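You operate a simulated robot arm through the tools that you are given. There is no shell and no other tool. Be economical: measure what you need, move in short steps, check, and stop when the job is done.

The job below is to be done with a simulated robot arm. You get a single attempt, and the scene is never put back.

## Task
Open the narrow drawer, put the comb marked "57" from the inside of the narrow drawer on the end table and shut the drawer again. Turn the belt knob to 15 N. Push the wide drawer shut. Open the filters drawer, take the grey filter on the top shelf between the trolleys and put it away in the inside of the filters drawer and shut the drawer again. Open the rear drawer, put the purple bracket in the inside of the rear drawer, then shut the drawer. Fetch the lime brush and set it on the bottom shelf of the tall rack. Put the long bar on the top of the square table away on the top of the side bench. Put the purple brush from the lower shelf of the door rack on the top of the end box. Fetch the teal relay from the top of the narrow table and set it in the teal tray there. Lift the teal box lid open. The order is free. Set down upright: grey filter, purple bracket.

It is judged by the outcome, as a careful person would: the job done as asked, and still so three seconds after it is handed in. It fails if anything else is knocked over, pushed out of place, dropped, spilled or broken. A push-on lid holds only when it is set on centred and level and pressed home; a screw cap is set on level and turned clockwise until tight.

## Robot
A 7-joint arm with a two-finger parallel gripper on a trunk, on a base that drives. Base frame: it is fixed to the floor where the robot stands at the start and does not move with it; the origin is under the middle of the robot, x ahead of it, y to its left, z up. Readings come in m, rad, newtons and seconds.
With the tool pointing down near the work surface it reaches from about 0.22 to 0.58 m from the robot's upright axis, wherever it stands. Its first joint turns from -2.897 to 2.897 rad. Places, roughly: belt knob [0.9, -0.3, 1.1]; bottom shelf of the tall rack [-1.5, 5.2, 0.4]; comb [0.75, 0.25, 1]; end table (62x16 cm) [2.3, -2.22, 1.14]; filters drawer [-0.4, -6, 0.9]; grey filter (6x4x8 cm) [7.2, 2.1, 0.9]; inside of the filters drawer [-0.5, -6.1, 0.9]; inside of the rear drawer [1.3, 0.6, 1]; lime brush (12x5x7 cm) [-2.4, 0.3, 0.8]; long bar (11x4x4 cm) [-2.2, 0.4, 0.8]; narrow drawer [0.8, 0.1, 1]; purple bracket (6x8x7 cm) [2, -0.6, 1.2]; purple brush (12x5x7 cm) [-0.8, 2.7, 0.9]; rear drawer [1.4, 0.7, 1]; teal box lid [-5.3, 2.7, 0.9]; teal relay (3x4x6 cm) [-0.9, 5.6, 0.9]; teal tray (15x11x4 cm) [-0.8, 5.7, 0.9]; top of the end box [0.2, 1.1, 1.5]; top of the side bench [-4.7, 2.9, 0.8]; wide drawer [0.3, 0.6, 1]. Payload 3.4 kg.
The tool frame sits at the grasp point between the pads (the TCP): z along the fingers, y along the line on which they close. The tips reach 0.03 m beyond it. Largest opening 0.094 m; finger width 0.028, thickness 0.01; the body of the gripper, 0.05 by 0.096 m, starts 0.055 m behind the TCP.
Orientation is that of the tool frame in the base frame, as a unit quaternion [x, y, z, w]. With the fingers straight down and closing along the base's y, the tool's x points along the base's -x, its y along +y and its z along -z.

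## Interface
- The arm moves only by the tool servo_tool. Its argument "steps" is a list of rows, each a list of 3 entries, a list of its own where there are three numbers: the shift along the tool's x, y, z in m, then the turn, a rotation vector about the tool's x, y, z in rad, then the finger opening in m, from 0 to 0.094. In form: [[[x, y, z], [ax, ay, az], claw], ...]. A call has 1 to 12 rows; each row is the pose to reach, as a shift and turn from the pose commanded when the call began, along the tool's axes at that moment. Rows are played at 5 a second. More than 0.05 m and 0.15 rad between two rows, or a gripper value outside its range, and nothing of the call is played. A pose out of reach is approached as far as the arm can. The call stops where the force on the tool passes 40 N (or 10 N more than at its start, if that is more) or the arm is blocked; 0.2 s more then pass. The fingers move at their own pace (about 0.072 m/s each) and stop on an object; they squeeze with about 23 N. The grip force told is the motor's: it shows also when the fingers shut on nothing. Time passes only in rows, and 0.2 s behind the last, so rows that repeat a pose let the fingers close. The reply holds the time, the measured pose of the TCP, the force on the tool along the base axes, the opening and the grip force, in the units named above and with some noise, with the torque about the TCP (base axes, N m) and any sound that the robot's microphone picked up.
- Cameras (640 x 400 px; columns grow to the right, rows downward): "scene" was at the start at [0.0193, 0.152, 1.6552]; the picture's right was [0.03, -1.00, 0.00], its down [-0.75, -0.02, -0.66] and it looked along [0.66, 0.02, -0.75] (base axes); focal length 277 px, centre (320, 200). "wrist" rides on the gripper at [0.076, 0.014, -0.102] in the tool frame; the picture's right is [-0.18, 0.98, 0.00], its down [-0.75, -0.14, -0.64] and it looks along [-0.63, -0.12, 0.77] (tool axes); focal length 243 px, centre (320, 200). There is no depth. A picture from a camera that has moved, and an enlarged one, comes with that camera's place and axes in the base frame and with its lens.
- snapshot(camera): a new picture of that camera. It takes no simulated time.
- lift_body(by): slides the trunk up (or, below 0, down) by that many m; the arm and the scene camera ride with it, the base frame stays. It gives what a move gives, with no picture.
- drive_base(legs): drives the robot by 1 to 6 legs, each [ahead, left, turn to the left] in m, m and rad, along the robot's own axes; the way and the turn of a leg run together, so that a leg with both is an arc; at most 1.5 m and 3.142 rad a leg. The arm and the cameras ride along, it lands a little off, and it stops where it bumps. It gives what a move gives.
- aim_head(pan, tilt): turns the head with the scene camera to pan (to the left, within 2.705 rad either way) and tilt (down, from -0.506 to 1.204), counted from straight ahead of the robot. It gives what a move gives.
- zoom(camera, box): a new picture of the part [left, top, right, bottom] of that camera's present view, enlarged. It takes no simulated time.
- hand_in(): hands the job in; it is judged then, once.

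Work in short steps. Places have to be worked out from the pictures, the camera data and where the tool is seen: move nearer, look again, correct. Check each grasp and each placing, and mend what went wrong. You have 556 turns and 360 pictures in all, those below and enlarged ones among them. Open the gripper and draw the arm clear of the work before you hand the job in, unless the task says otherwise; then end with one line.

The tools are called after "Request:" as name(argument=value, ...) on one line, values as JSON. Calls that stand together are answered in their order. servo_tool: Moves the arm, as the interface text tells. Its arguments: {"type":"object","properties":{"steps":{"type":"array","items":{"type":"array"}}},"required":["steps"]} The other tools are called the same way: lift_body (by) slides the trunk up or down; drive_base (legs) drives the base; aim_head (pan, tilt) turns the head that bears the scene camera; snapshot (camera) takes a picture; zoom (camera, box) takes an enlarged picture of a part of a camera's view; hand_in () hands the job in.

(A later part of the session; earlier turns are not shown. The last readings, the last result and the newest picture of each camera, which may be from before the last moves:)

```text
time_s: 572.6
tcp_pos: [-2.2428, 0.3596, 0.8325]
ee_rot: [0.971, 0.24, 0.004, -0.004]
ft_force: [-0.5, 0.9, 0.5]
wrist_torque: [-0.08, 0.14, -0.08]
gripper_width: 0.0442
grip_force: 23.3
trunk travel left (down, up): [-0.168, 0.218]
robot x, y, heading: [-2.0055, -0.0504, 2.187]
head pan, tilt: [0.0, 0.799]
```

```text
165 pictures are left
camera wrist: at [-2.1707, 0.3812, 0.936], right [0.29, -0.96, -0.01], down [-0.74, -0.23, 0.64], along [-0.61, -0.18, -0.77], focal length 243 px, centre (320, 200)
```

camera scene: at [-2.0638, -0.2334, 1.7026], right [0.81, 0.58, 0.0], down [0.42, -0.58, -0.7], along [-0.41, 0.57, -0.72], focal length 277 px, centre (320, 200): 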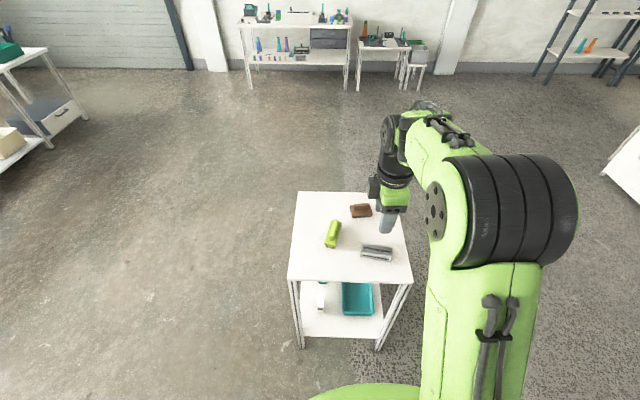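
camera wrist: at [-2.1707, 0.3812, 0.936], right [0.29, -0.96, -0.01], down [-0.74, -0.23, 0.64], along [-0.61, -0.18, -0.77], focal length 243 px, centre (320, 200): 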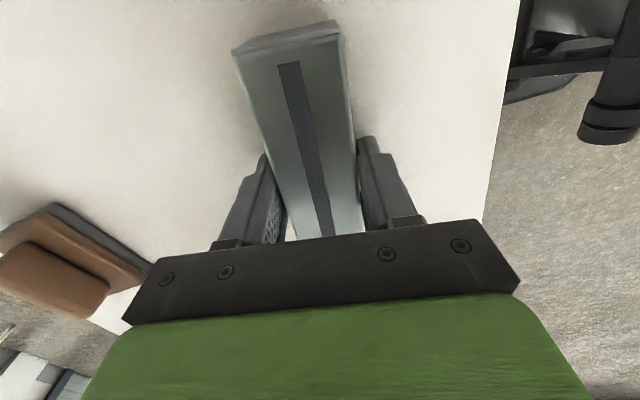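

Gripped (44 mm). I lift it and check.

Request:
servo_tool(steps=[[[0, 0, -0.03], [0, 0, 0], 0.02], [[0, 0, -0.07], [0, 0, 0], 0.02], [[0, 0, -0.11], [0, 0, 0], 0.02], [[0, 0, -0.15], [0, 0, 0], 0.02]])

Request:
lift_body(by=0.15)

Request:
snapshot(camera="wrist")

Request:
snapshot(camera="scene")

```text
time_s: 573.6
tcp_pos: [-2.2433, 0.354, 0.9827]
ee_rot: [0.971, 0.24, 0.004, -0.003]
ft_force: [0.1, -1.8, -2.0]
wrist_torque: [-0.02, 0.01, -0.01]
gripper_width: 0.0441
grip_force: 23.5
trunk travel left (down, up): [-0.168, 0.218]
robot x, y, heading: [-2.0056, -0.0518, 2.189]
head pan, tilt: [0.0, 0.799]
```

```text
time_s: 575.4
tcp_pos: [-2.2433, 0.3556, 1.1325]
ee_rot: [0.971, 0.24, 0.005, -0.004]
ft_force: [-0.6, -0.3, -1.7]
wrist_torque: [-0.01, 0.02, 0.0]
gripper_width: 0.0441
grip_force: 23.1
trunk travel left (down, up): [-0.318, 0.068]
robot x, y, heading: [-2.0028, -0.049, 2.191]
head pan, tilt: [0.0, 0.799]
```

```text
164 pictures are left
camera wrist: at [-2.1713, 0.3776, 1.2358], right [0.29, -0.96, -0.01], down [-0.74, -0.23, 0.64], along [-0.61, -0.18, -0.77], focal length 243 px, centre (320, 200)
```

wrist: 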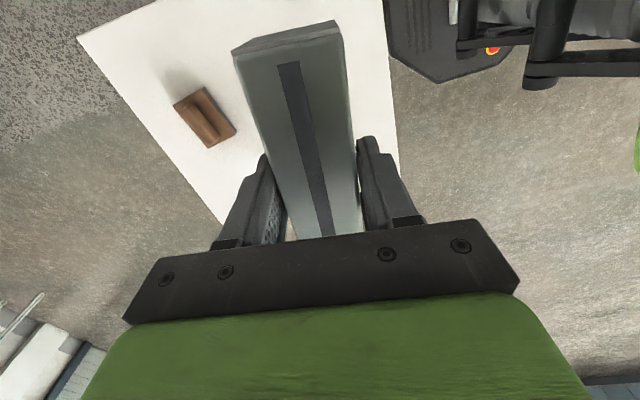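

```text
163 pictures are left
camera scene: at [-2.1407, -0.1257, 1.6524], right [0.81, 0.58, 0.0], down [0.42, -0.58, -0.7], along [-0.4, 0.57, -0.72], focal length 277 px, centre (320, 200)
```

scene: 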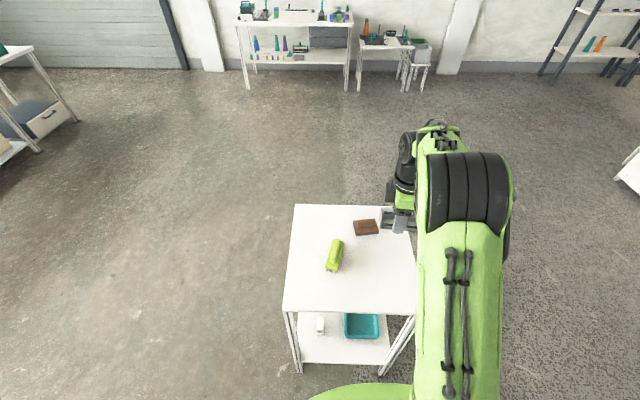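

The bar is held securely. I back off and drive round the table toward the side bench.

Request:
drive_base(legs=[[-0.25, 0, 0], [0, 1.05, 0], [1.2, 0, 0], [1.2, 0, 0]])

Request:
aim_head(pan=0.0, tilt=0.4)

Request:
snapshot(camera="scene")

```text
time_s: 593.5
tcp_pos: [-4.4045, 1.4086, 1.1321]
ee_rot: [0.967, 0.256, 0.004, -0.004]
ft_force: [0.2, 0.3, -1.4]
wrist_torque: [-0.01, 0.03, 0.02]
gripper_width: 0.0441
grip_force: 23.3
trunk travel left (down, up): [-0.318, 0.068]
robot x, y, heading: [-4.1549, 1.0058, 2.231]
head pan, tilt: [0.0, 0.799]
```

```text
time_s: 594.4
tcp_pos: [-4.4052, 1.4091, 1.1322]
ee_rot: [0.966, 0.257, 0.005, -0.003]
ft_force: [-0.7, -0.8, -2.2]
wrist_torque: [0.01, 0.02, -0.02]
gripper_width: 0.0439
grip_force: 22.5
trunk travel left (down, up): [-0.318, 0.068]
robot x, y, heading: [-4.154, 1.0081, 2.221]
head pan, tilt: [0.0, 0.4]
```

```text
162 pictures are left
camera scene: at [-4.2933, 0.9403, 1.6872], right [0.79, 0.61, 0.0], down [0.24, -0.31, -0.92], along [-0.56, 0.73, -0.39], focal length 277 px, centre (320, 200)
```

scene: 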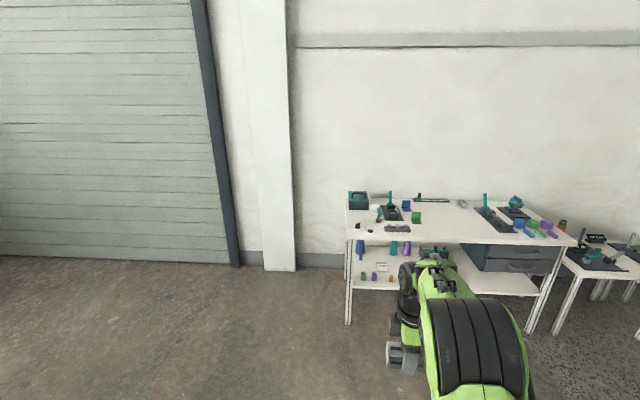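

Request:
zoom(camera="scene", box=[330, 170, 640, 320])

```text
2.06 times, centred on (485, 245) of scene
camera zoom: at [-4.2933, 0.9403, 1.6872], right [0.79, 0.61, 0.0], down [0.24, -0.31, -0.92], along [-0.56, 0.73, -0.39], focal length 572 px, centre (-21, 107)
```

zoom: 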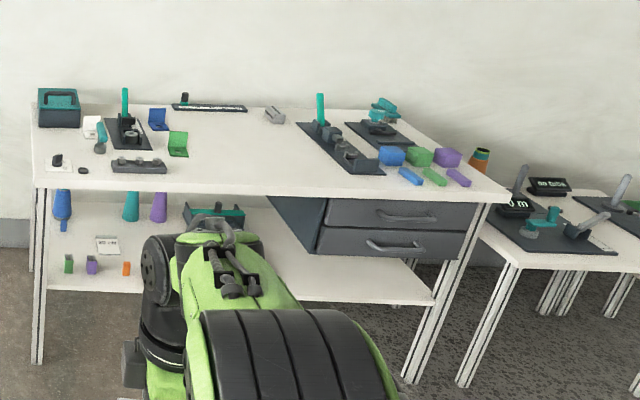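

The bench (front at V≈4.72) has a free zone at U −2.44…−1.87. I drive to stand before it, squared up.

Request:
drive_base(legs=[[0, 0, -0.04], [0, -0.62, 0], [1.0, 0, 0]])

Request:
aim_head(pan=0.0, tilt=0.7)

Request:
snapshot(camera="scene")

Request:
snapshot(camera="wrist")

```text
time_s: 603.1
tcp_pos: [-4.4894, 2.5801, 1.1331]
ee_rot: [0.967, 0.255, 0.003, -0.005]
ft_force: [-0.9, -0.1, -1.9]
wrist_torque: [-0.02, -0.03, 0.02]
gripper_width: 0.0441
grip_force: 22.8
trunk travel left (down, up): [-0.318, 0.068]
robot x, y, heading: [-4.2438, 2.1804, 2.22]
head pan, tilt: [0.0, 0.4]
```

```text
time_s: 603.9
tcp_pos: [-4.49, 2.5791, 1.1324]
ee_rot: [0.967, 0.255, 0.003, -0.004]
ft_force: [0.3, 0.6, -1.2]
wrist_torque: [-0.03, 0.02, -0.01]
gripper_width: 0.044
grip_force: 22.8
trunk travel left (down, up): [-0.318, 0.068]
robot x, y, heading: [-4.2417, 2.1753, 2.219]
head pan, tilt: [0.0, 0.7]
```

```text
160 pictures are left
camera scene: at [-4.3754, 2.1048, 1.6605], right [0.8, 0.61, 0.0], down [0.39, -0.51, -0.77], along [-0.46, 0.61, -0.64], focal length 277 px, centre (320, 200)
```

scene: 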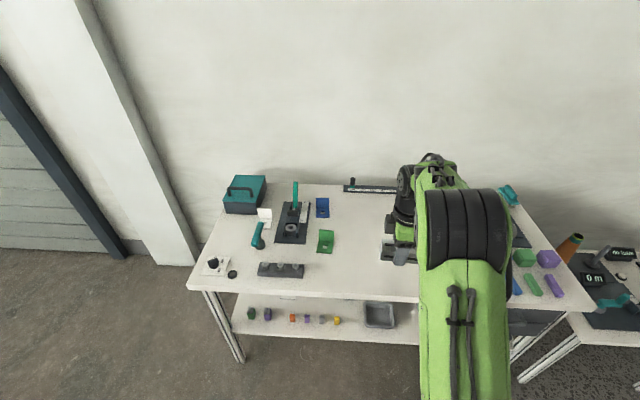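

```text
159 pictures are left
camera wrist: at [-4.4183, 2.6037, 1.2356], right [0.32, -0.95, -0.01], down [-0.73, -0.25, 0.64], along [-0.6, -0.2, -0.77], focal length 243 px, centre (320, 200)
```

wrist: 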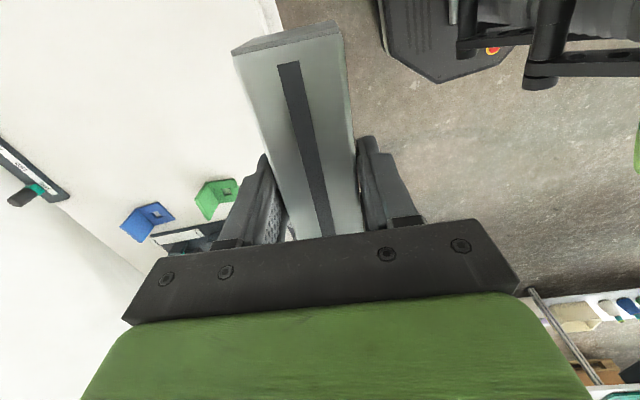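

The bench front edge is 0.52 m ahead; the spot beyond is free. I drive 0.17 m forward and lower the trunk.

Request:
drive_base(legs=[[0.17, 0, -0.035]])

Request:
lift_body(by=-0.2)

Request:
snapshot(camera="scene")

Request:
snapshot(camera="wrist")

```text
time_s: 605.4
tcp_pos: [-4.5771, 2.7275, 1.1317]
ee_rot: [0.972, 0.236, 0.003, -0.003]
ft_force: [0.5, 0.1, -2.5]
wrist_torque: [0.01, -0.04, -0.02]
gripper_width: 0.0444
grip_force: 23.0
trunk travel left (down, up): [-0.318, 0.068]
robot x, y, heading: [-4.3409, 2.3167, 2.184]
head pan, tilt: [0.0, 0.7]
```

```text
time_s: 607.5
tcp_pos: [-4.5757, 2.7265, 0.9326]
ee_rot: [0.972, 0.237, 0.004, -0.003]
ft_force: [0.2, -0.2, -2.1]
wrist_torque: [-0.01, 0.02, 0.02]
gripper_width: 0.044
grip_force: 22.9
trunk travel left (down, up): [-0.118, 0.268]
robot x, y, heading: [-4.3428, 2.3157, 2.184]
head pan, tilt: [0.0, 0.7]
```

```text
158 pictures are left
camera scene: at [-4.4789, 2.2482, 1.4607], right [0.82, 0.57, 0.0], down [0.37, -0.53, -0.76], along [-0.44, 0.63, -0.64], focal length 277 px, centre (320, 200)
```

scene: 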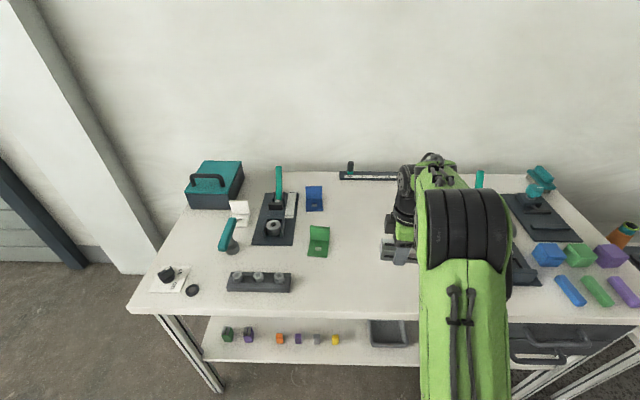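

```text
157 pictures are left
camera wrist: at [-4.5032, 2.7482, 1.0359], right [0.29, -0.96, -0.01], down [-0.74, -0.23, 0.64], along [-0.61, -0.18, -0.77], focal length 243 px, centre (320, 200)
```

wrist: 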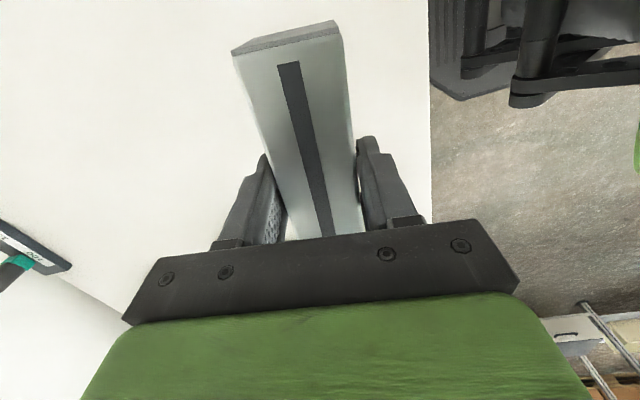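

The bar is above free bench surface. I lower to contact.

Request:
servo_tool(steps=[[[0, 0, 0.03], [0, 0, 0], 0.02], [[0, 0, 0.06], [0, 0, 0], 0.02], [[0, 0, 0.07], [0, 0, 0], 0.02], [[0, 0, 0.078], [0, 0, 0], 0.02], [[0, 0, 0.085], [0, 0, 0], 0.02], [[0, 0, 0.091], [0, 0, 0], 0.02], [[0, 0, 0.097], [0, 0, 0], 0.02], [[0, 0, 0.103], [0, 0, 0], 0.02], [[0, 0, 0.109], [0, 0, 0], 0.02]])

```text
time_s: 609.5
tcp_pos: [-4.5748, 2.7289, 0.8289]
ee_rot: [0.972, 0.237, 0.002, -0.008]
ft_force: [3.7, -5.9, 17.2]
wrist_torque: [-0.68, -0.36, 0.0]
gripper_width: 0.0442
grip_force: 22.5
trunk travel left (down, up): [-0.118, 0.268]
robot x, y, heading: [-4.3434, 2.3141, 2.179]
head pan, tilt: [0.0, 0.7]
stopped in row 9: the force on the tool passed its limit at 46 N (the readings are from after the stop); the commanded pose is now the measured one
```

Contact at z 0.829. I release and rise.

Request:
servo_tool(steps=[[[0, 0, -0.001], [0, 0, 0], 0.045], [[0, 0, -0.002], [0, 0, 0], 0.065], [[0, 0, -0.002], [0, 0, 0], 0.075], [[0, 0, -0.04], [0, 0, 0], 0.075], [[0, 0, -0.08], [0, 0, 0], 0.075], [[0, 0, -0.12], [0, 0, 0], 0.075], [[0, 0, -0.16], [0, 0, 0], 0.075]])

Request:
snapshot(camera="wrist")

```text
time_s: 611.1
tcp_pos: [-4.5762, 2.7258, 0.9888]
ee_rot: [0.972, 0.235, 0.002, -0.007]
ft_force: [-0.1, 0.3, -0.8]
wrist_torque: [0.02, -0.03, 0.04]
gripper_width: 0.0751
grip_force: 0.1
trunk travel left (down, up): [-0.118, 0.268]
robot x, y, heading: [-4.3399, 2.3167, 2.183]
head pan, tilt: [0.0, 0.7]
```

```text
156 pictures are left
camera wrist: at [-4.5031, 2.7469, 1.0923], right [0.29, -0.96, -0.01], down [-0.74, -0.23, 0.64], along [-0.61, -0.17, -0.77], focal length 243 px, centre (320, 200)
```

wrist: 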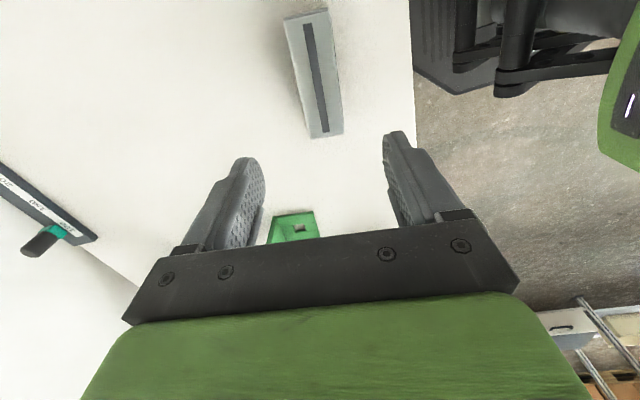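

The bar lies on the bench. Now the teal box: I zoom on its lid.

Request:
zoom(camera="scene", box=[150, 140, 310, 240])

```text
4.00 times, centred on (230, 190) of scene
camera zoom: at [-4.4785, 2.2477, 1.4608], right [0.82, 0.57, 0.0], down [0.37, -0.53, -0.77], along [-0.44, 0.63, -0.64], focal length 1108 px, centre (680, 240)
```

zoom: 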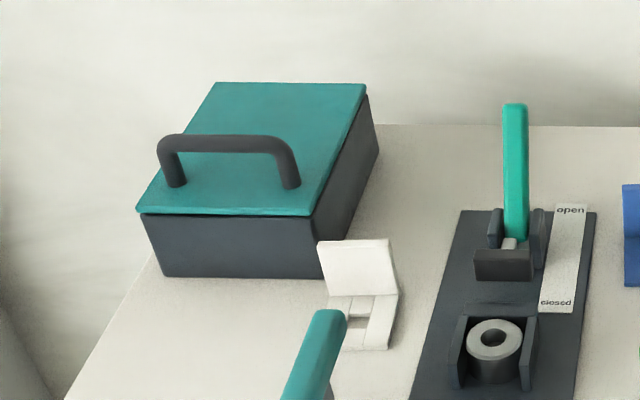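

I raise the trunk and drive round to the bench's left end, which brings the box's handle (bar along U, lid hinged at the wall side) into reach.

Request:
lift_body(by=0.25)

Request:
servo_tool(steps=[[[0, 0.03, 0], [0, 0.015, 0.14], 0.07], [[0, 0.06, 0], [0, 0.015, 0.28], 0.07], [[0, 0.09, 0], [0, 0.015, 0.42], 0.07], [[0, 0.1, 0], [0, 0.015, 0.56], 0.07], [[0, 0.1, 0], [0, 0.015, 0.7], 0.07], [[0, 0.1, 0], [0, 0.015, 0.84], 0.07], [[0, 0.1, 0], [0, 0.015, 0.98], 0.07], [[0, 0.1, 0], [0, 0.015, 1.12], 0.07], [[0, 0.1, 0], [0, 0.015, 1.26], 0.07], [[0, 0.1, 0], [0, 0.015, 1.4], 0.07], [[0, 0.1, 0], [0, 0.015, 1.5], 0.07]])

Request:
drive_base(legs=[[-0.35, 0, 0], [0, 0.98, 0], [0, 0, -1.571]])

Request:
aim_head(pan=0.6, tilt=0.6)

Request:
snapshot(camera="scene")

```text
time_s: 613.7
tcp_pos: [-4.5765, 2.7264, 1.2375]
ee_rot: [0.972, 0.237, 0.003, -0.007]
ft_force: [0.0, 0.4, -0.4]
wrist_torque: [0.02, -0.02, 0.02]
gripper_width: 0.0749
grip_force: 0.0
trunk travel left (down, up): [-0.368, 0.018]
robot x, y, heading: [-4.3452, 2.3167, 2.186]
head pan, tilt: [0.0, 0.7]
```

```text
time_s: 616.1
tcp_pos: [-4.5303, 2.6381, 1.238]
ee_rot: [0.872, -0.49, 0.003, -0.008]
ft_force: [0.0, -0.2, -0.3]
wrist_torque: [0.01, 0.03, 0.01]
gripper_width: 0.0698
grip_force: 0.0
trunk travel left (down, up): [-0.368, 0.018]
robot x, y, heading: [-4.3399, 2.3182, 2.183]
head pan, tilt: [0.0, 0.7]
```

```text
time_s: 626.9
tcp_pos: [-4.6193, 1.6564, 1.2376]
ee_rot: [-0.263, 0.965, -0.008, 0.003]
ft_force: [-1.1, 0.4, 0.4]
wrist_torque: [0.02, -0.02, 0.03]
gripper_width: 0.0698
grip_force: 0.1
trunk travel left (down, up): [-0.368, 0.018]
robot x, y, heading: [-4.9423, 1.4727, 0.6]
head pan, tilt: [0.0, 0.7]
```

```text
time_s: 627.9
tcp_pos: [-4.6195, 1.655, 1.2373]
ee_rot: [-0.263, 0.965, -0.009, 0.002]
ft_force: [0.7, 0.0, -0.3]
wrist_torque: [0.03, 0.0, -0.01]
gripper_width: 0.0696
grip_force: 0.1
trunk travel left (down, up): [-0.368, 0.018]
robot x, y, heading: [-4.9417, 1.4709, 0.597]
head pan, tilt: [0.6, 0.6]
```

```text
154 pictures are left
camera scene: at [-5.0452, 1.6431, 1.7194], right [0.93, -0.37, 0.0], down [-0.21, -0.53, -0.82], along [0.3, 0.77, -0.57], focal length 277 px, centre (320, 200)
```

scene: 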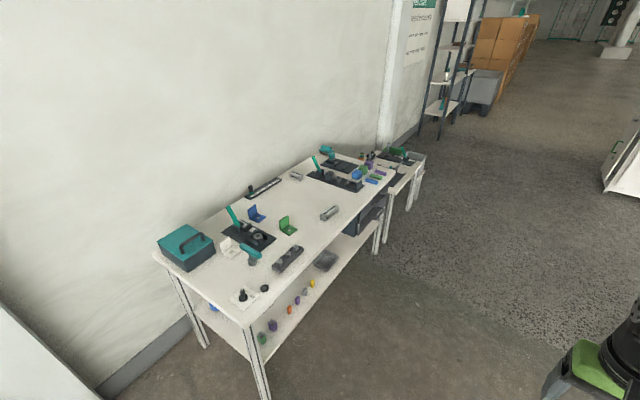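

Clear. I slide left 0.97 m toward the box.

Request:
drive_base(legs=[[0, 0.97, 0.015]])

Request:
snapshot(camera="scene")

Request:
snapshot(camera="wrist")

```text
time_s: 632.9
tcp_pos: [-5.1557, 2.448, 1.2373]
ee_rot: [-0.259, 0.966, -0.008, 0.004]
ft_force: [0.0, -0.8, 0.6]
wrist_torque: [-0.02, 0.05, 0.02]
gripper_width: 0.07
grip_force: 0.0
trunk travel left (down, up): [-0.368, 0.018]
robot x, y, heading: [-5.4766, 2.269, 0.589]
head pan, tilt: [0.6, 0.6]
```

```text
153 pictures are left
camera scene: at [-5.581, 2.439, 1.7194], right [0.93, -0.37, 0.0], down [-0.21, -0.52, -0.82], along [0.31, 0.77, -0.57], focal length 277 px, centre (320, 200)
```

scene: 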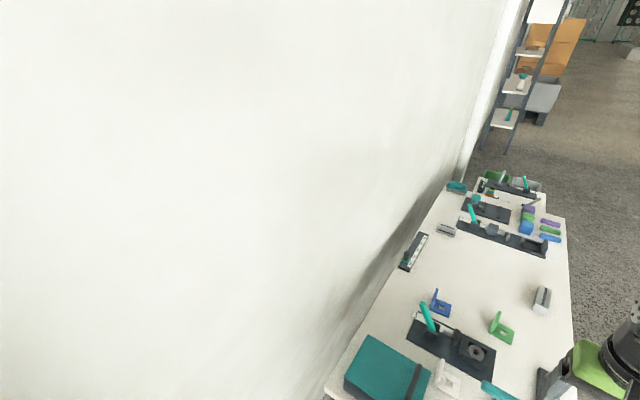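

```text
152 pictures are left
camera wrist: at [-5.2307, 2.4237, 1.3401], right [-0.33, 0.94, -0.02], down [0.72, 0.27, 0.65], along [0.61, 0.2, -0.76], focal length 243 px, centre (320, 200)
```

wrist: 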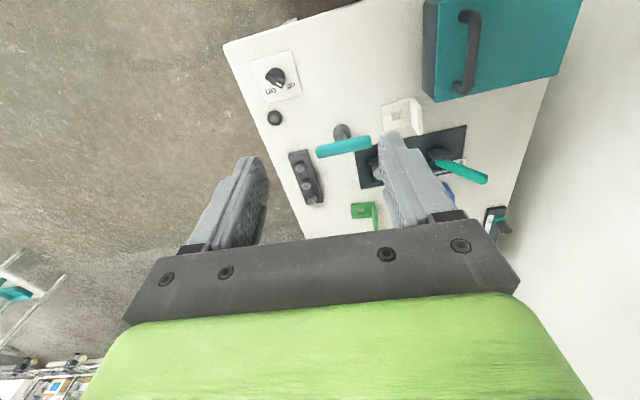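

The handle bar is at about (−5.244, 2.641, 0.925), 0.40 m ahead and 0.18 m left. I move the hand over it and lower the trunk.

Request:
servo_tool(steps=[[[-0.004, 0.04, 0], [-0.017, 0.004, -0.04], 0.06], [[-0.008, 0.08, 0], [-0.017, 0.004, -0.088], 0.05], [[-0.012, 0.12, 0], [-0.017, 0.004, -0.088], 0.045], [[-0.016, 0.165, 0], [-0.017, 0.004, -0.088], 0.045], [[-0.02, 0.2113, 0], [-0.017, 0.004, -0.088], 0.045]])

Request:
lift_body(by=-0.2)

Request:
snapshot(camera="wrist")

Request:
aim_head(pan=0.3, tilt=0.9)

Request:
snapshot(camera="scene")

```text
time_s: 634.1
tcp_pos: [-5.2446, 2.6437, 1.2323]
ee_rot: [-0.301, 0.954, -0.002, -0.001]
ft_force: [-0.4, 0.0, 0.5]
wrist_torque: [0.01, -0.04, -0.01]
gripper_width: 0.045
grip_force: 0.0
trunk travel left (down, up): [-0.368, 0.018]
robot x, y, heading: [-5.479, 2.2686, 0.592]
head pan, tilt: [0.6, 0.6]
```

```text
time_s: 636.3
tcp_pos: [-5.2445, 2.6423, 1.033]
ee_rot: [-0.302, 0.953, -0.001, -0.001]
ft_force: [0.2, 0.8, 0.0]
wrist_torque: [0.02, 0.01, 0.02]
gripper_width: 0.0452
grip_force: 0.0
trunk travel left (down, up): [-0.168, 0.218]
robot x, y, heading: [-5.4817, 2.2649, 0.586]
head pan, tilt: [0.6, 0.6]
```

```text
151 pictures are left
camera wrist: at [-5.3166, 2.6094, 1.136], right [-0.42, 0.91, 0.0], down [0.7, 0.32, 0.64], along [0.58, 0.27, -0.77], focal length 243 px, centre (320, 200)
```

wrist: 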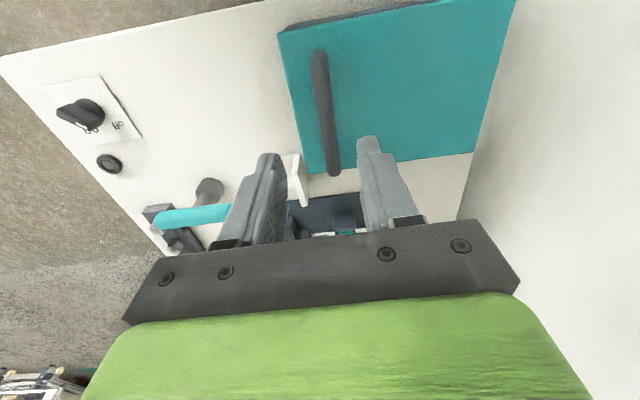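

```text
time_s: 637.1
tcp_pos: [-5.2453, 2.6416, 1.033]
ee_rot: [-0.302, 0.953, -0.001, -0.001]
ft_force: [-0.5, 0.3, -0.9]
wrist_torque: [-0.01, -0.02, 0.0]
gripper_width: 0.0449
grip_force: 0.2
trunk travel left (down, up): [-0.168, 0.218]
robot x, y, heading: [-5.4807, 2.2653, 0.594]
head pan, tilt: [0.3, 0.901]
```

```text
150 pictures are left
camera scene: at [-5.5662, 2.4155, 1.4948], right [0.78, -0.63, 0.0], down [-0.49, -0.61, -0.62], along [0.39, 0.48, -0.78], focal length 277 px, centre (320, 200)
```

scene: 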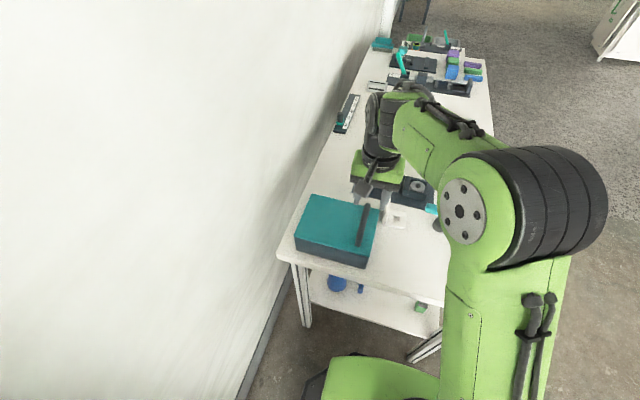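

Perfectly aligned with the handle. I descend to z≈0.93 and close on the bar.

Request:
servo_tool(steps=[[[0, 0.003, 0.04], [0, 0, 0], 0.045], [[0, 0.003, 0.08], [0, 0, 0], 0.045], [[0, 0.003, 0.1], [0, 0, 0], 0.045], [[0, 0.003, 0.1], [0, 0, 0], 0.02], [[0, 0.003, 0.1], [0, 0, 0], 0.0], [[0, 0.003, 0.1], [0, 0, 0], 0.0]])

Request:
snapshot(camera="wrist")

```text
time_s: 638.5
tcp_pos: [-5.2492, 2.6442, 0.933]
ee_rot: [-0.302, 0.953, -0.001, 0.0]
ft_force: [-5.9, 9.3, -3.4]
wrist_torque: [0.37, -0.36, -1.33]
gripper_width: 0.0158
grip_force: 44.8
trunk travel left (down, up): [-0.168, 0.218]
robot x, y, heading: [-5.4763, 2.266, 0.594]
head pan, tilt: [0.3, 0.901]
```

```text
149 pictures are left
camera wrist: at [-5.321, 2.612, 1.036], right [-0.42, 0.91, 0.0], down [0.7, 0.32, 0.64], along [0.58, 0.27, -0.77], focal length 243 px, centre (320, 200)
```

wrist: 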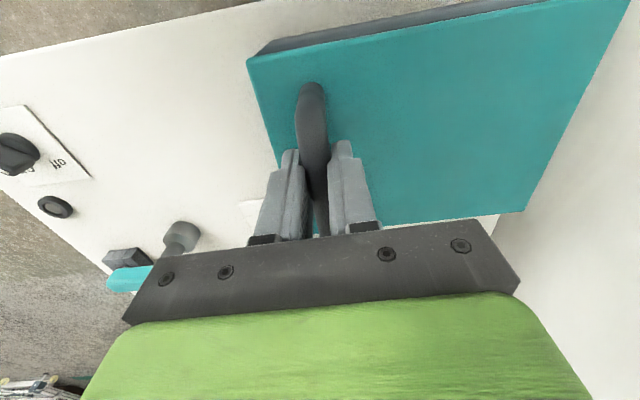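

Gripped the handle (15.8 mm). I follow the lid's arc for the first 30°.

Request:
servo_tool(steps=[[[0, 0.004, -0.014], [0, 0, 0], 0], [[0, 0.011, -0.027], [0, 0, 0], 0], [[0, 0.018, -0.04], [0, 0, 0], 0], [[0, 0.027, -0.052], [0, 0, 0], 0], [[0, 0.036, -0.063], [0, 0, 0], 0], [[0, 0.047, -0.074], [0, 0, 0], 0]])

Request:
snapshot(camera="wrist")

Request:
snapshot(camera="scene")

```text
time_s: 639.9
tcp_pos: [-5.2709, 2.6777, 1.0086]
ee_rot: [-0.299, 0.954, 0.001, 0.001]
ft_force: [7.5, -22.2, 12.4]
wrist_torque: [-0.19, -0.53, -1.3]
gripper_width: 0.0159
grip_force: 45.1
trunk travel left (down, up): [-0.168, 0.218]
robot x, y, heading: [-5.4795, 2.2663, 0.585]
head pan, tilt: [0.3, 0.901]
```

```text
148 pictures are left
camera wrist: at [-5.3433, 2.6452, 1.1121], right [-0.41, 0.91, 0.0], down [0.7, 0.31, 0.64], along [0.59, 0.26, -0.77], focal length 243 px, centre (320, 200)
```

wrist: 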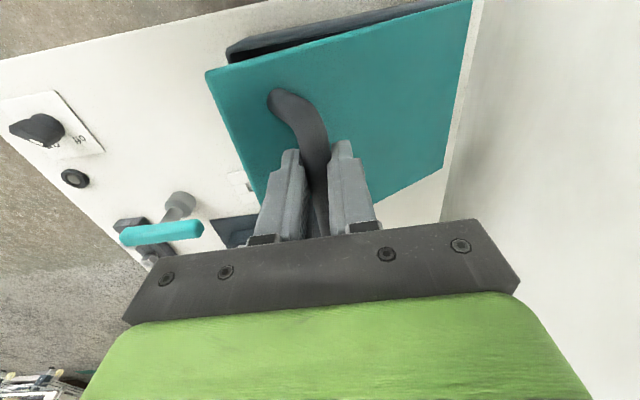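

```text
147 pictures are left
camera scene: at [-5.5651, 2.4095, 1.4955], right [0.78, -0.63, 0.0], down [-0.49, -0.61, -0.62], along [0.39, 0.49, -0.78], focal length 277 px, centre (320, 200)
```

scene: 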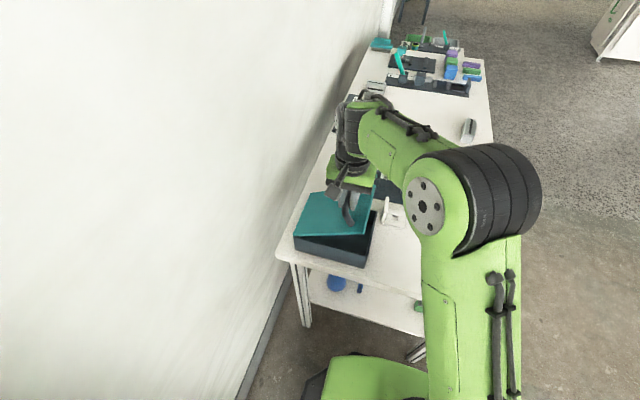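

The lid is rising. Side force suggests a slightly larger radius; I continue the arc to about 60° with that correction.

Request:
servo_tool(steps=[[[0, 0.003, -0.01], [0, 0, 0], 0], [[0, 0.014, -0.02], [0, 0, 0], 0], [[0, 0.027, -0.03], [0, 0, 0], 0], [[0, 0.041, -0.039], [0, 0, 0], 0], [[0, 0.056, -0.046], [0, 0, 0], 0], [[0, 0.071, -0.052], [0, 0, 0], 0], [[0, 0.086, -0.057], [0, 0, 0], 0]])

Request:
snapshot(camera="wrist")

Request:
snapshot(camera="scene")

```text
time_s: 641.5
tcp_pos: [-5.3223, 2.7544, 1.0624]
ee_rot: [-0.302, 0.953, -0.001, -0.002]
ft_force: [4.8, 0.3, -2.2]
wrist_torque: [0.29, -0.66, -1.27]
gripper_width: 0.0162
grip_force: 45.3
trunk travel left (down, up): [-0.168, 0.218]
robot x, y, heading: [-5.4806, 2.2661, 0.591]
head pan, tilt: [0.3, 0.901]
```

```text
146 pictures are left
camera wrist: at [-5.394, 2.7217, 1.1658], right [-0.42, 0.91, 0.0], down [0.7, 0.32, 0.64], along [0.58, 0.27, -0.77], focal length 243 px, centre (320, 200)
```

wrist: 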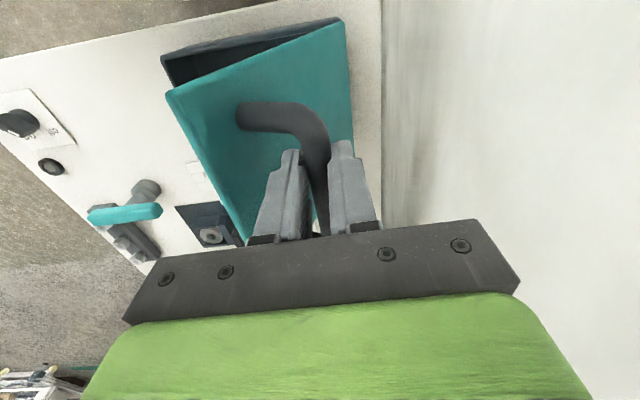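

```text
145 pictures are left
camera scene: at [-5.5653, 2.4156, 1.4947], right [0.78, -0.63, 0.0], down [-0.49, -0.61, -0.62], along [0.39, 0.48, -0.78], focal length 277 px, centre (320, 200)
```

scene: 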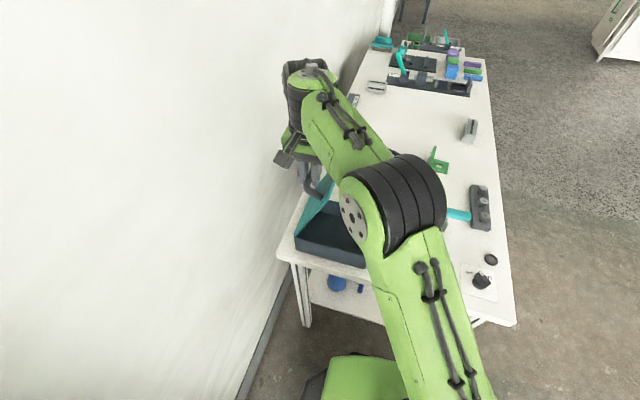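

About 60° open. I continue to ~80°, watching the wall distance.

Request:
servo_tool(steps=[[[0, 0.01, -0.002], [0, 0, 0], 0], [[0, 0.021, -0.004], [0, 0, 0], 0], [[0, 0.032, -0.005], [0, 0, 0], 0], [[0, 0.043, -0.0055], [0, 0, 0], 0], [[0, 0.054, -0.0055], [0, 0, 0], 0], [[0, 0.065, -0.005], [0, 0, 0], 0]])

Request:
snapshot(camera="wrist")

Request:
snapshot(camera="scene")

```text
time_s: 642.9
tcp_pos: [-5.3578, 2.8079, 1.0647]
ee_rot: [-0.302, 0.953, -0.002, -0.003]
ft_force: [13.3, 5.8, -8.0]
wrist_torque: [-0.35, 0.56, -1.24]
gripper_width: 0.0161
grip_force: 45.3
trunk travel left (down, up): [-0.168, 0.218]
robot x, y, heading: [-5.4804, 2.2676, 0.588]
head pan, tilt: [0.3, 0.901]
```

```text
144 pictures are left
camera wrist: at [-5.4298, 2.7752, 1.1693], right [-0.41, 0.91, 0.0], down [0.7, 0.32, 0.64], along [0.58, 0.26, -0.77], focal length 243 px, centre (320, 200)
```

wrist: 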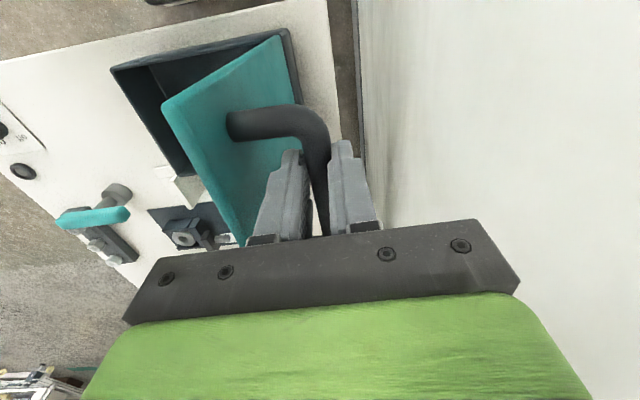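

```text
143 pictures are left
camera scene: at [-5.5629, 2.4178, 1.4947], right [0.78, -0.63, 0.0], down [-0.49, -0.61, -0.62], along [0.39, 0.48, -0.79], focal length 277 px, centre (320, 200)
```

scene: 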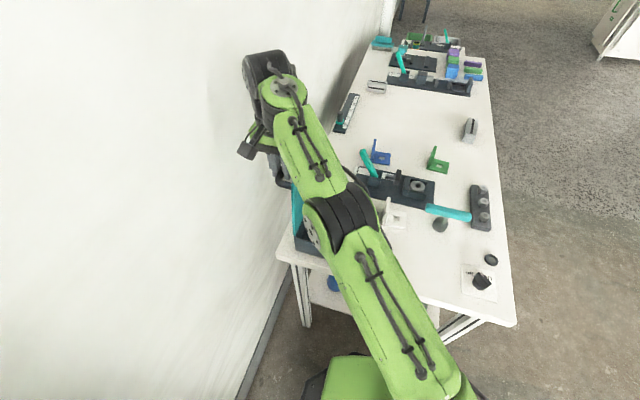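

Around 80°. I continue gently to just past 90°.

Request:
servo_tool(steps=[[[0, 0.01, 0.001], [0, 0, 0], 0], [[0, 0.02, 0.003], [0, 0, 0], 0], [[0, 0.03, 0.005], [0, 0, 0], 0], [[0, 0.038, 0.008], [0, 0, 0], 0]])

Request:
snapshot(camera="wrist")

```text
time_s: 643.8
tcp_pos: [-5.3726, 2.8151, 1.0613]
ee_rot: [-0.3, 0.954, 0.006, 0.004]
ft_force: [10.9, 5.8, -3.4]
wrist_torque: [0.36, -0.94, -0.55]
gripper_width: 0.0166
grip_force: 44.7
out of reach, approached as far as the arm can: row 1, 2, 3, 4
trunk travel left (down, up): [-0.168, 0.218]
robot x, y, heading: [-5.4838, 2.2652, 0.588]
head pan, tilt: [0.3, 0.901]
stopped in row 4: the force on the tool passed its limit at 52 N (the readings are from after the stop); the commanded pose is now the measured one
```

```text
142 pictures are left
camera wrist: at [-5.4447, 2.7809, 1.163], right [-0.41, 0.91, 0.01], down [0.7, 0.31, 0.65], along [0.59, 0.27, -0.76], focal length 243 px, centre (320, 200)
```

wrist: 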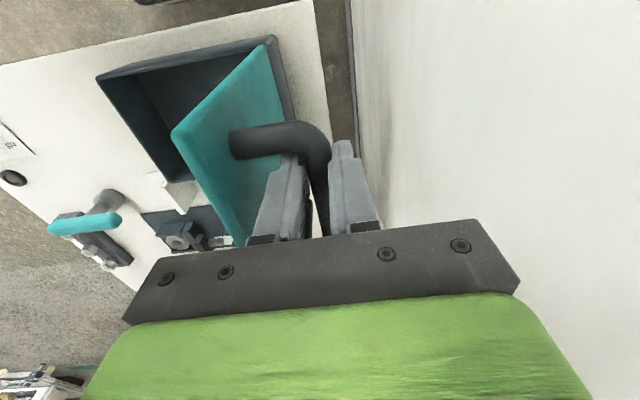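

The lid stands near 85–90°. I open the fingers a little to see whether the lid stays.

Request:
servo_tool(steps=[[[0, 0, 0], [0, 0, 0], 0.03], [[0, 0, 0], [0, 0, 0], 0.045], [[0, 0, 0], [0, 0, 0], 0.045], [[0, 0, 0], [0, 0, 0], 0.045]])

Request:
snapshot(camera="wrist")

```text
time_s: 644.8
tcp_pos: [-5.3743, 2.8144, 1.0618]
ee_rot: [-0.302, 0.953, 0.005, 0.003]
ft_force: [12.1, 12.2, 4.5]
wrist_torque: [0.07, -0.17, 0.34]
gripper_width: 0.0434
grip_force: 0.1
trunk travel left (down, up): [-0.168, 0.218]
robot x, y, heading: [-5.4827, 2.2652, 0.584]
head pan, tilt: [0.3, 0.901]
```

```text
141 pictures are left
camera wrist: at [-5.4461, 2.7807, 1.1635], right [-0.42, 0.91, 0.01], down [0.7, 0.31, 0.65], along [0.59, 0.28, -0.76], focal length 243 px, centre (320, 200)
```

wrist: 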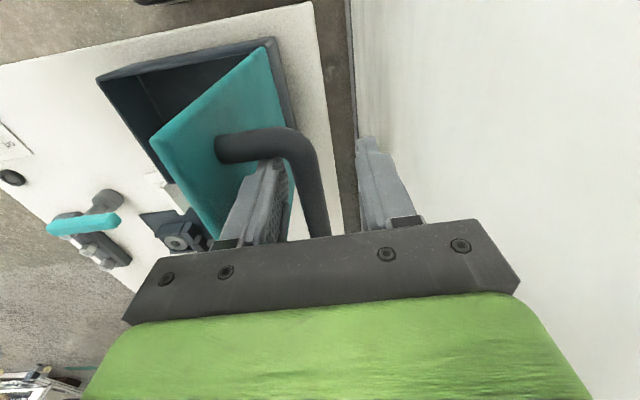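

Request:
servo_tool(steps=[[[0, -0.006, 0], [0, 0, 0], 0.045], [[0, -0.012, 0], [0, 0, 0], 0.045], [[0, -0.012, 0], [0, 0, 0], 0.045]])

Request:
snapshot(camera="wrist")

```text
time_s: 645.6
tcp_pos: [-5.3686, 2.8052, 1.061]
ee_rot: [-0.302, 0.953, 0.004, 0.003]
ft_force: [10.3, 10.1, -2.9]
wrist_torque: [0.26, -0.1, 0.28]
gripper_width: 0.0438
grip_force: 0.0
trunk travel left (down, up): [-0.168, 0.218]
robot x, y, heading: [-5.4813, 2.2641, 0.591]
head pan, tilt: [0.3, 0.901]
```

```text
140 pictures are left
camera wrist: at [-5.4399, 2.7715, 1.1633], right [-0.42, 0.91, 0.01], down [0.7, 0.31, 0.65], along [0.58, 0.27, -0.76], focal length 243 px, centre (320, 200)
```

wrist: 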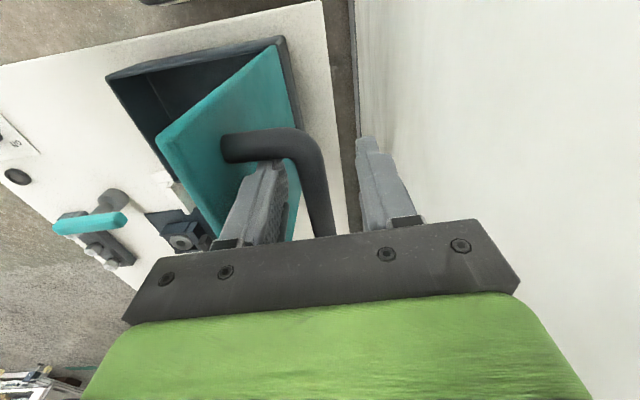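

The lid stays by its own hinge friction. I rise straight out of the handle.

Request:
servo_tool(steps=[[[-0.006, 0.001, 0], [0, 0, 0], 0.05], [[-0.006, 0.001, -0.03], [0, 0, 0], 0.05], [[-0.006, 0.001, -0.06], [0, 0, 0], 0.05], [[-0.006, 0.0, -0.1], [0, 0, 0], 0.05], [[-0.006, -0.02, -0.13], [0, 0, 0], 0.05]])

Request:
snapshot(camera="wrist")

Request:
snapshot(camera="scene")

```text
time_s: 646.8
tcp_pos: [-5.3702, 2.7595, 1.1609]
ee_rot: [-0.302, 0.953, 0.005, 0.003]
ft_force: [-0.3, 0.2, 0.7]
wrist_torque: [0.0, -0.01, 0.01]
gripper_width: 0.0501
grip_force: 0.0
out of reach, approached as far as the arm can: row 2, 3, 4, 5
trunk travel left (down, up): [-0.168, 0.218]
robot x, y, heading: [-5.4806, 2.2637, 0.59]
head pan, tilt: [0.3, 0.901]
```

```text
139 pictures are left
camera wrist: at [-5.4426, 2.726, 1.2633], right [-0.42, 0.91, 0.01], down [0.69, 0.31, 0.65], along [0.59, 0.28, -0.76], focal length 243 px, centre (320, 200)
```

wrist: 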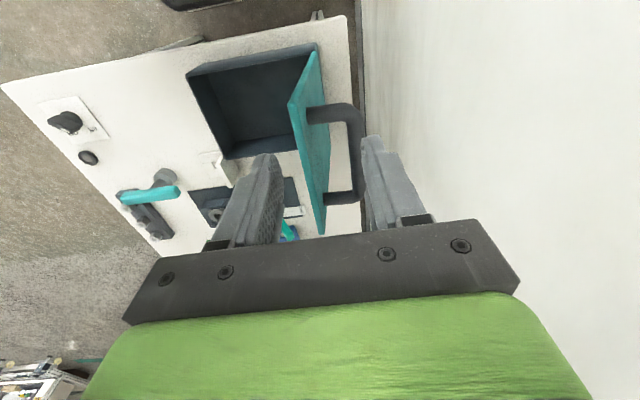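

```text
138 pictures are left
camera scene: at [-5.5657, 2.415, 1.4948], right [0.78, -0.63, 0.0], down [-0.49, -0.61, -0.62], along [0.39, 0.48, -0.78], focal length 277 px, centre (320, 200)
```

scene: 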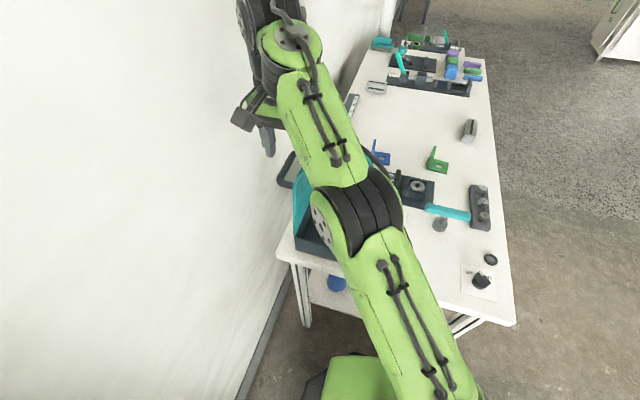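

The lid stands open by itself. I raise the trunk and retract the hand.

Request:
lift_body(by=0.15)

Request:
servo_tool(steps=[[[0, -0.045, 0], [0, 0, 0], 0.05], [[0, -0.09, 0], [0, 0, 0], 0.05], [[0, -0.135, 0], [0, 0, 0], 0.05], [[0, -0.18, 0], [0, 0, 0], 0.05], [[0, -0.225, 0], [0, 0, 0], 0.05], [[0, -0.27, 0], [0, 0, 0], 0.05]])

Request:
snapshot(camera="scene")

```text
time_s: 648.5
tcp_pos: [-5.3706, 2.7606, 1.3104]
ee_rot: [-0.302, 0.953, 0.005, 0.003]
ft_force: [0.5, -0.2, 0.3]
wrist_torque: [-0.02, 0.01, 0.03]
gripper_width: 0.0502
grip_force: 0.0
trunk travel left (down, up): [-0.318, 0.068]
robot x, y, heading: [-5.482, 2.2641, 0.59]
head pan, tilt: [0.3, 0.901]
```

```text
time_s: 650.0
tcp_pos: [-5.215, 2.5391, 1.309]
ee_rot: [-0.303, 0.953, 0.006, 0.002]
ft_force: [-0.1, 0.5, 0.0]
wrist_torque: [0.0, 0.0, 0.0]
gripper_width: 0.0498
grip_force: 0.0
trunk travel left (down, up): [-0.318, 0.068]
robot x, y, heading: [-5.4776, 2.2649, 0.589]
head pan, tilt: [0.3, 0.901]
```

```text
137 pictures are left
camera scene: at [-5.5651, 2.4138, 1.6445], right [0.78, -0.63, 0.0], down [-0.49, -0.61, -0.62], along [0.39, 0.48, -0.78], focal length 277 px, centre (320, 200)
```

scene: 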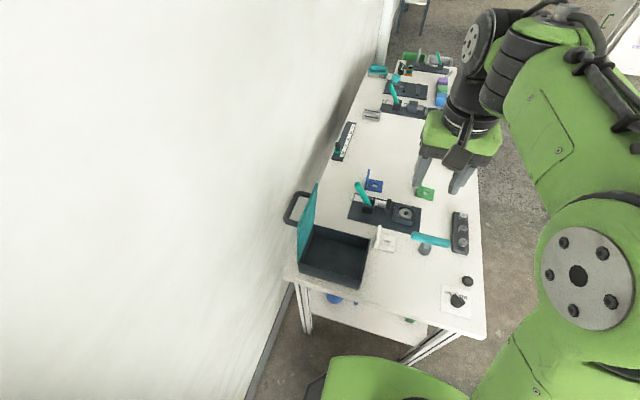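

The box is open and nothing else moved. Next the lime brush: I drive back to the square table's left side.

Request:
drive_base(legs=[[0, -1.0, 0.02], [0.42, -1.12, 0], [0.42, -1.12, 0]])

Request:
aim_head(pan=0.0, tilt=0.8)

Request:
snapshot(camera="scene")

Request:
aim_head(pan=1.0, tilt=0.3)

Request:
snapshot(camera="scene")

```text
time_s: 666.4
tcp_pos: [-2.6902, 0.3969, 1.3096]
ee_rot: [-0.317, 0.948, 0.005, 0.004]
ft_force: [-0.2, 0.1, -0.1]
wrist_torque: [-0.02, -0.02, 0.0]
gripper_width: 0.05
grip_force: 0.0
trunk travel left (down, up): [-0.318, 0.068]
robot x, y, heading: [-2.9457, 0.1148, 0.623]
head pan, tilt: [0.3, 0.901]
```

```text
time_s: 667.2
tcp_pos: [-2.6901, 0.3971, 1.3092]
ee_rot: [-0.317, 0.948, 0.005, 0.003]
ft_force: [0.1, 0.1, -0.9]
wrist_torque: [0.01, 0.0, -0.01]
gripper_width: 0.0499
grip_force: 0.0
trunk travel left (down, up): [-0.318, 0.068]
robot x, y, heading: [-2.9498, 0.1153, 0.621]
head pan, tilt: [0.0, 0.799]
```

```text
136 pictures are left
camera scene: at [-3.0169, 0.2486, 1.6521], right [0.58, -0.81, 0.0], down [-0.58, -0.42, -0.7], along [0.57, 0.4, -0.72], focal length 277 px, centre (320, 200)
```

scene: 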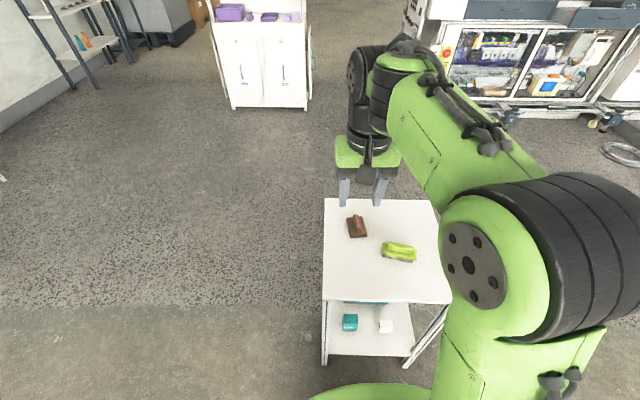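

```text
time_s: 668.5
tcp_pos: [-2.6912, 0.3954, 1.3088]
ee_rot: [-0.317, 0.948, 0.005, 0.002]
ft_force: [-0.4, 0.1, 0.5]
wrist_torque: [-0.01, 0.0, -0.01]
gripper_width: 0.0499
grip_force: 0.0
trunk travel left (down, up): [-0.318, 0.068]
robot x, y, heading: [-2.9506, 0.1138, 0.619]
head pan, tilt: [1.0, 0.3]
```

```text
135 pictures are left
camera scene: at [-3.0868, 0.2949, 1.6965], right [1.0, 0.05, 0.0], down [0.01, -0.3, -0.96], along [-0.04, 0.95, -0.3], focal length 277 px, centre (320, 200)
```

scene: 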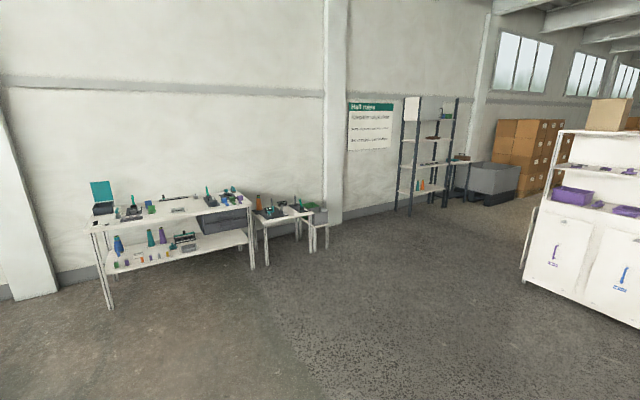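

Request:
zoom(camera="scene", box=[370, 80, 500, 230])

Request:
aim_head(pan=0.0, tilt=0.8)

Request:
zoom(camera="scene", box=[310, 190, 470, 310])

```text
2.67 times, centred on (435, 155) of scene
camera zoom: at [-3.0868, 0.2949, 1.6965], right [1.0, 0.05, 0.0], down [0.01, -0.3, -0.96], along [-0.04, 0.95, -0.3], focal length 739 px, centre (13, 320)
```

zoom: 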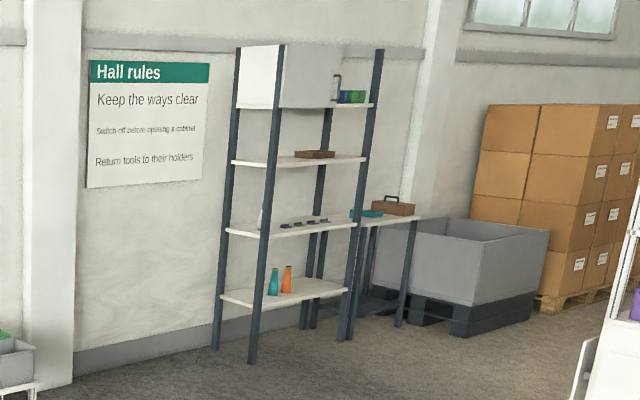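

```text
time_s: 669.7
tcp_pos: [-2.6902, 0.3964, 1.3089]
ee_rot: [-0.317, 0.948, 0.005, 0.003]
ft_force: [-0.4, 0.0, -0.1]
wrist_torque: [-0.01, 0.01, 0.01]
gripper_width: 0.0502
grip_force: 0.1
trunk travel left (down, up): [-0.318, 0.068]
robot x, y, heading: [-2.947, 0.1142, 0.621]
head pan, tilt: [0.0, 0.799]
```

```text
3.33 times, centred on (390, 250) of scene
camera zoom: at [-3.0167, 0.2485, 1.6522], right [0.58, -0.81, 0.0], down [-0.58, -0.42, -0.7], along [0.57, 0.4, -0.72], focal length 923 px, centre (87, 33)
```

zoom: 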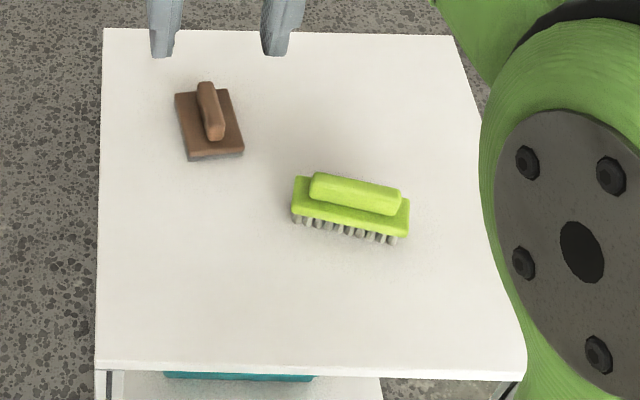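

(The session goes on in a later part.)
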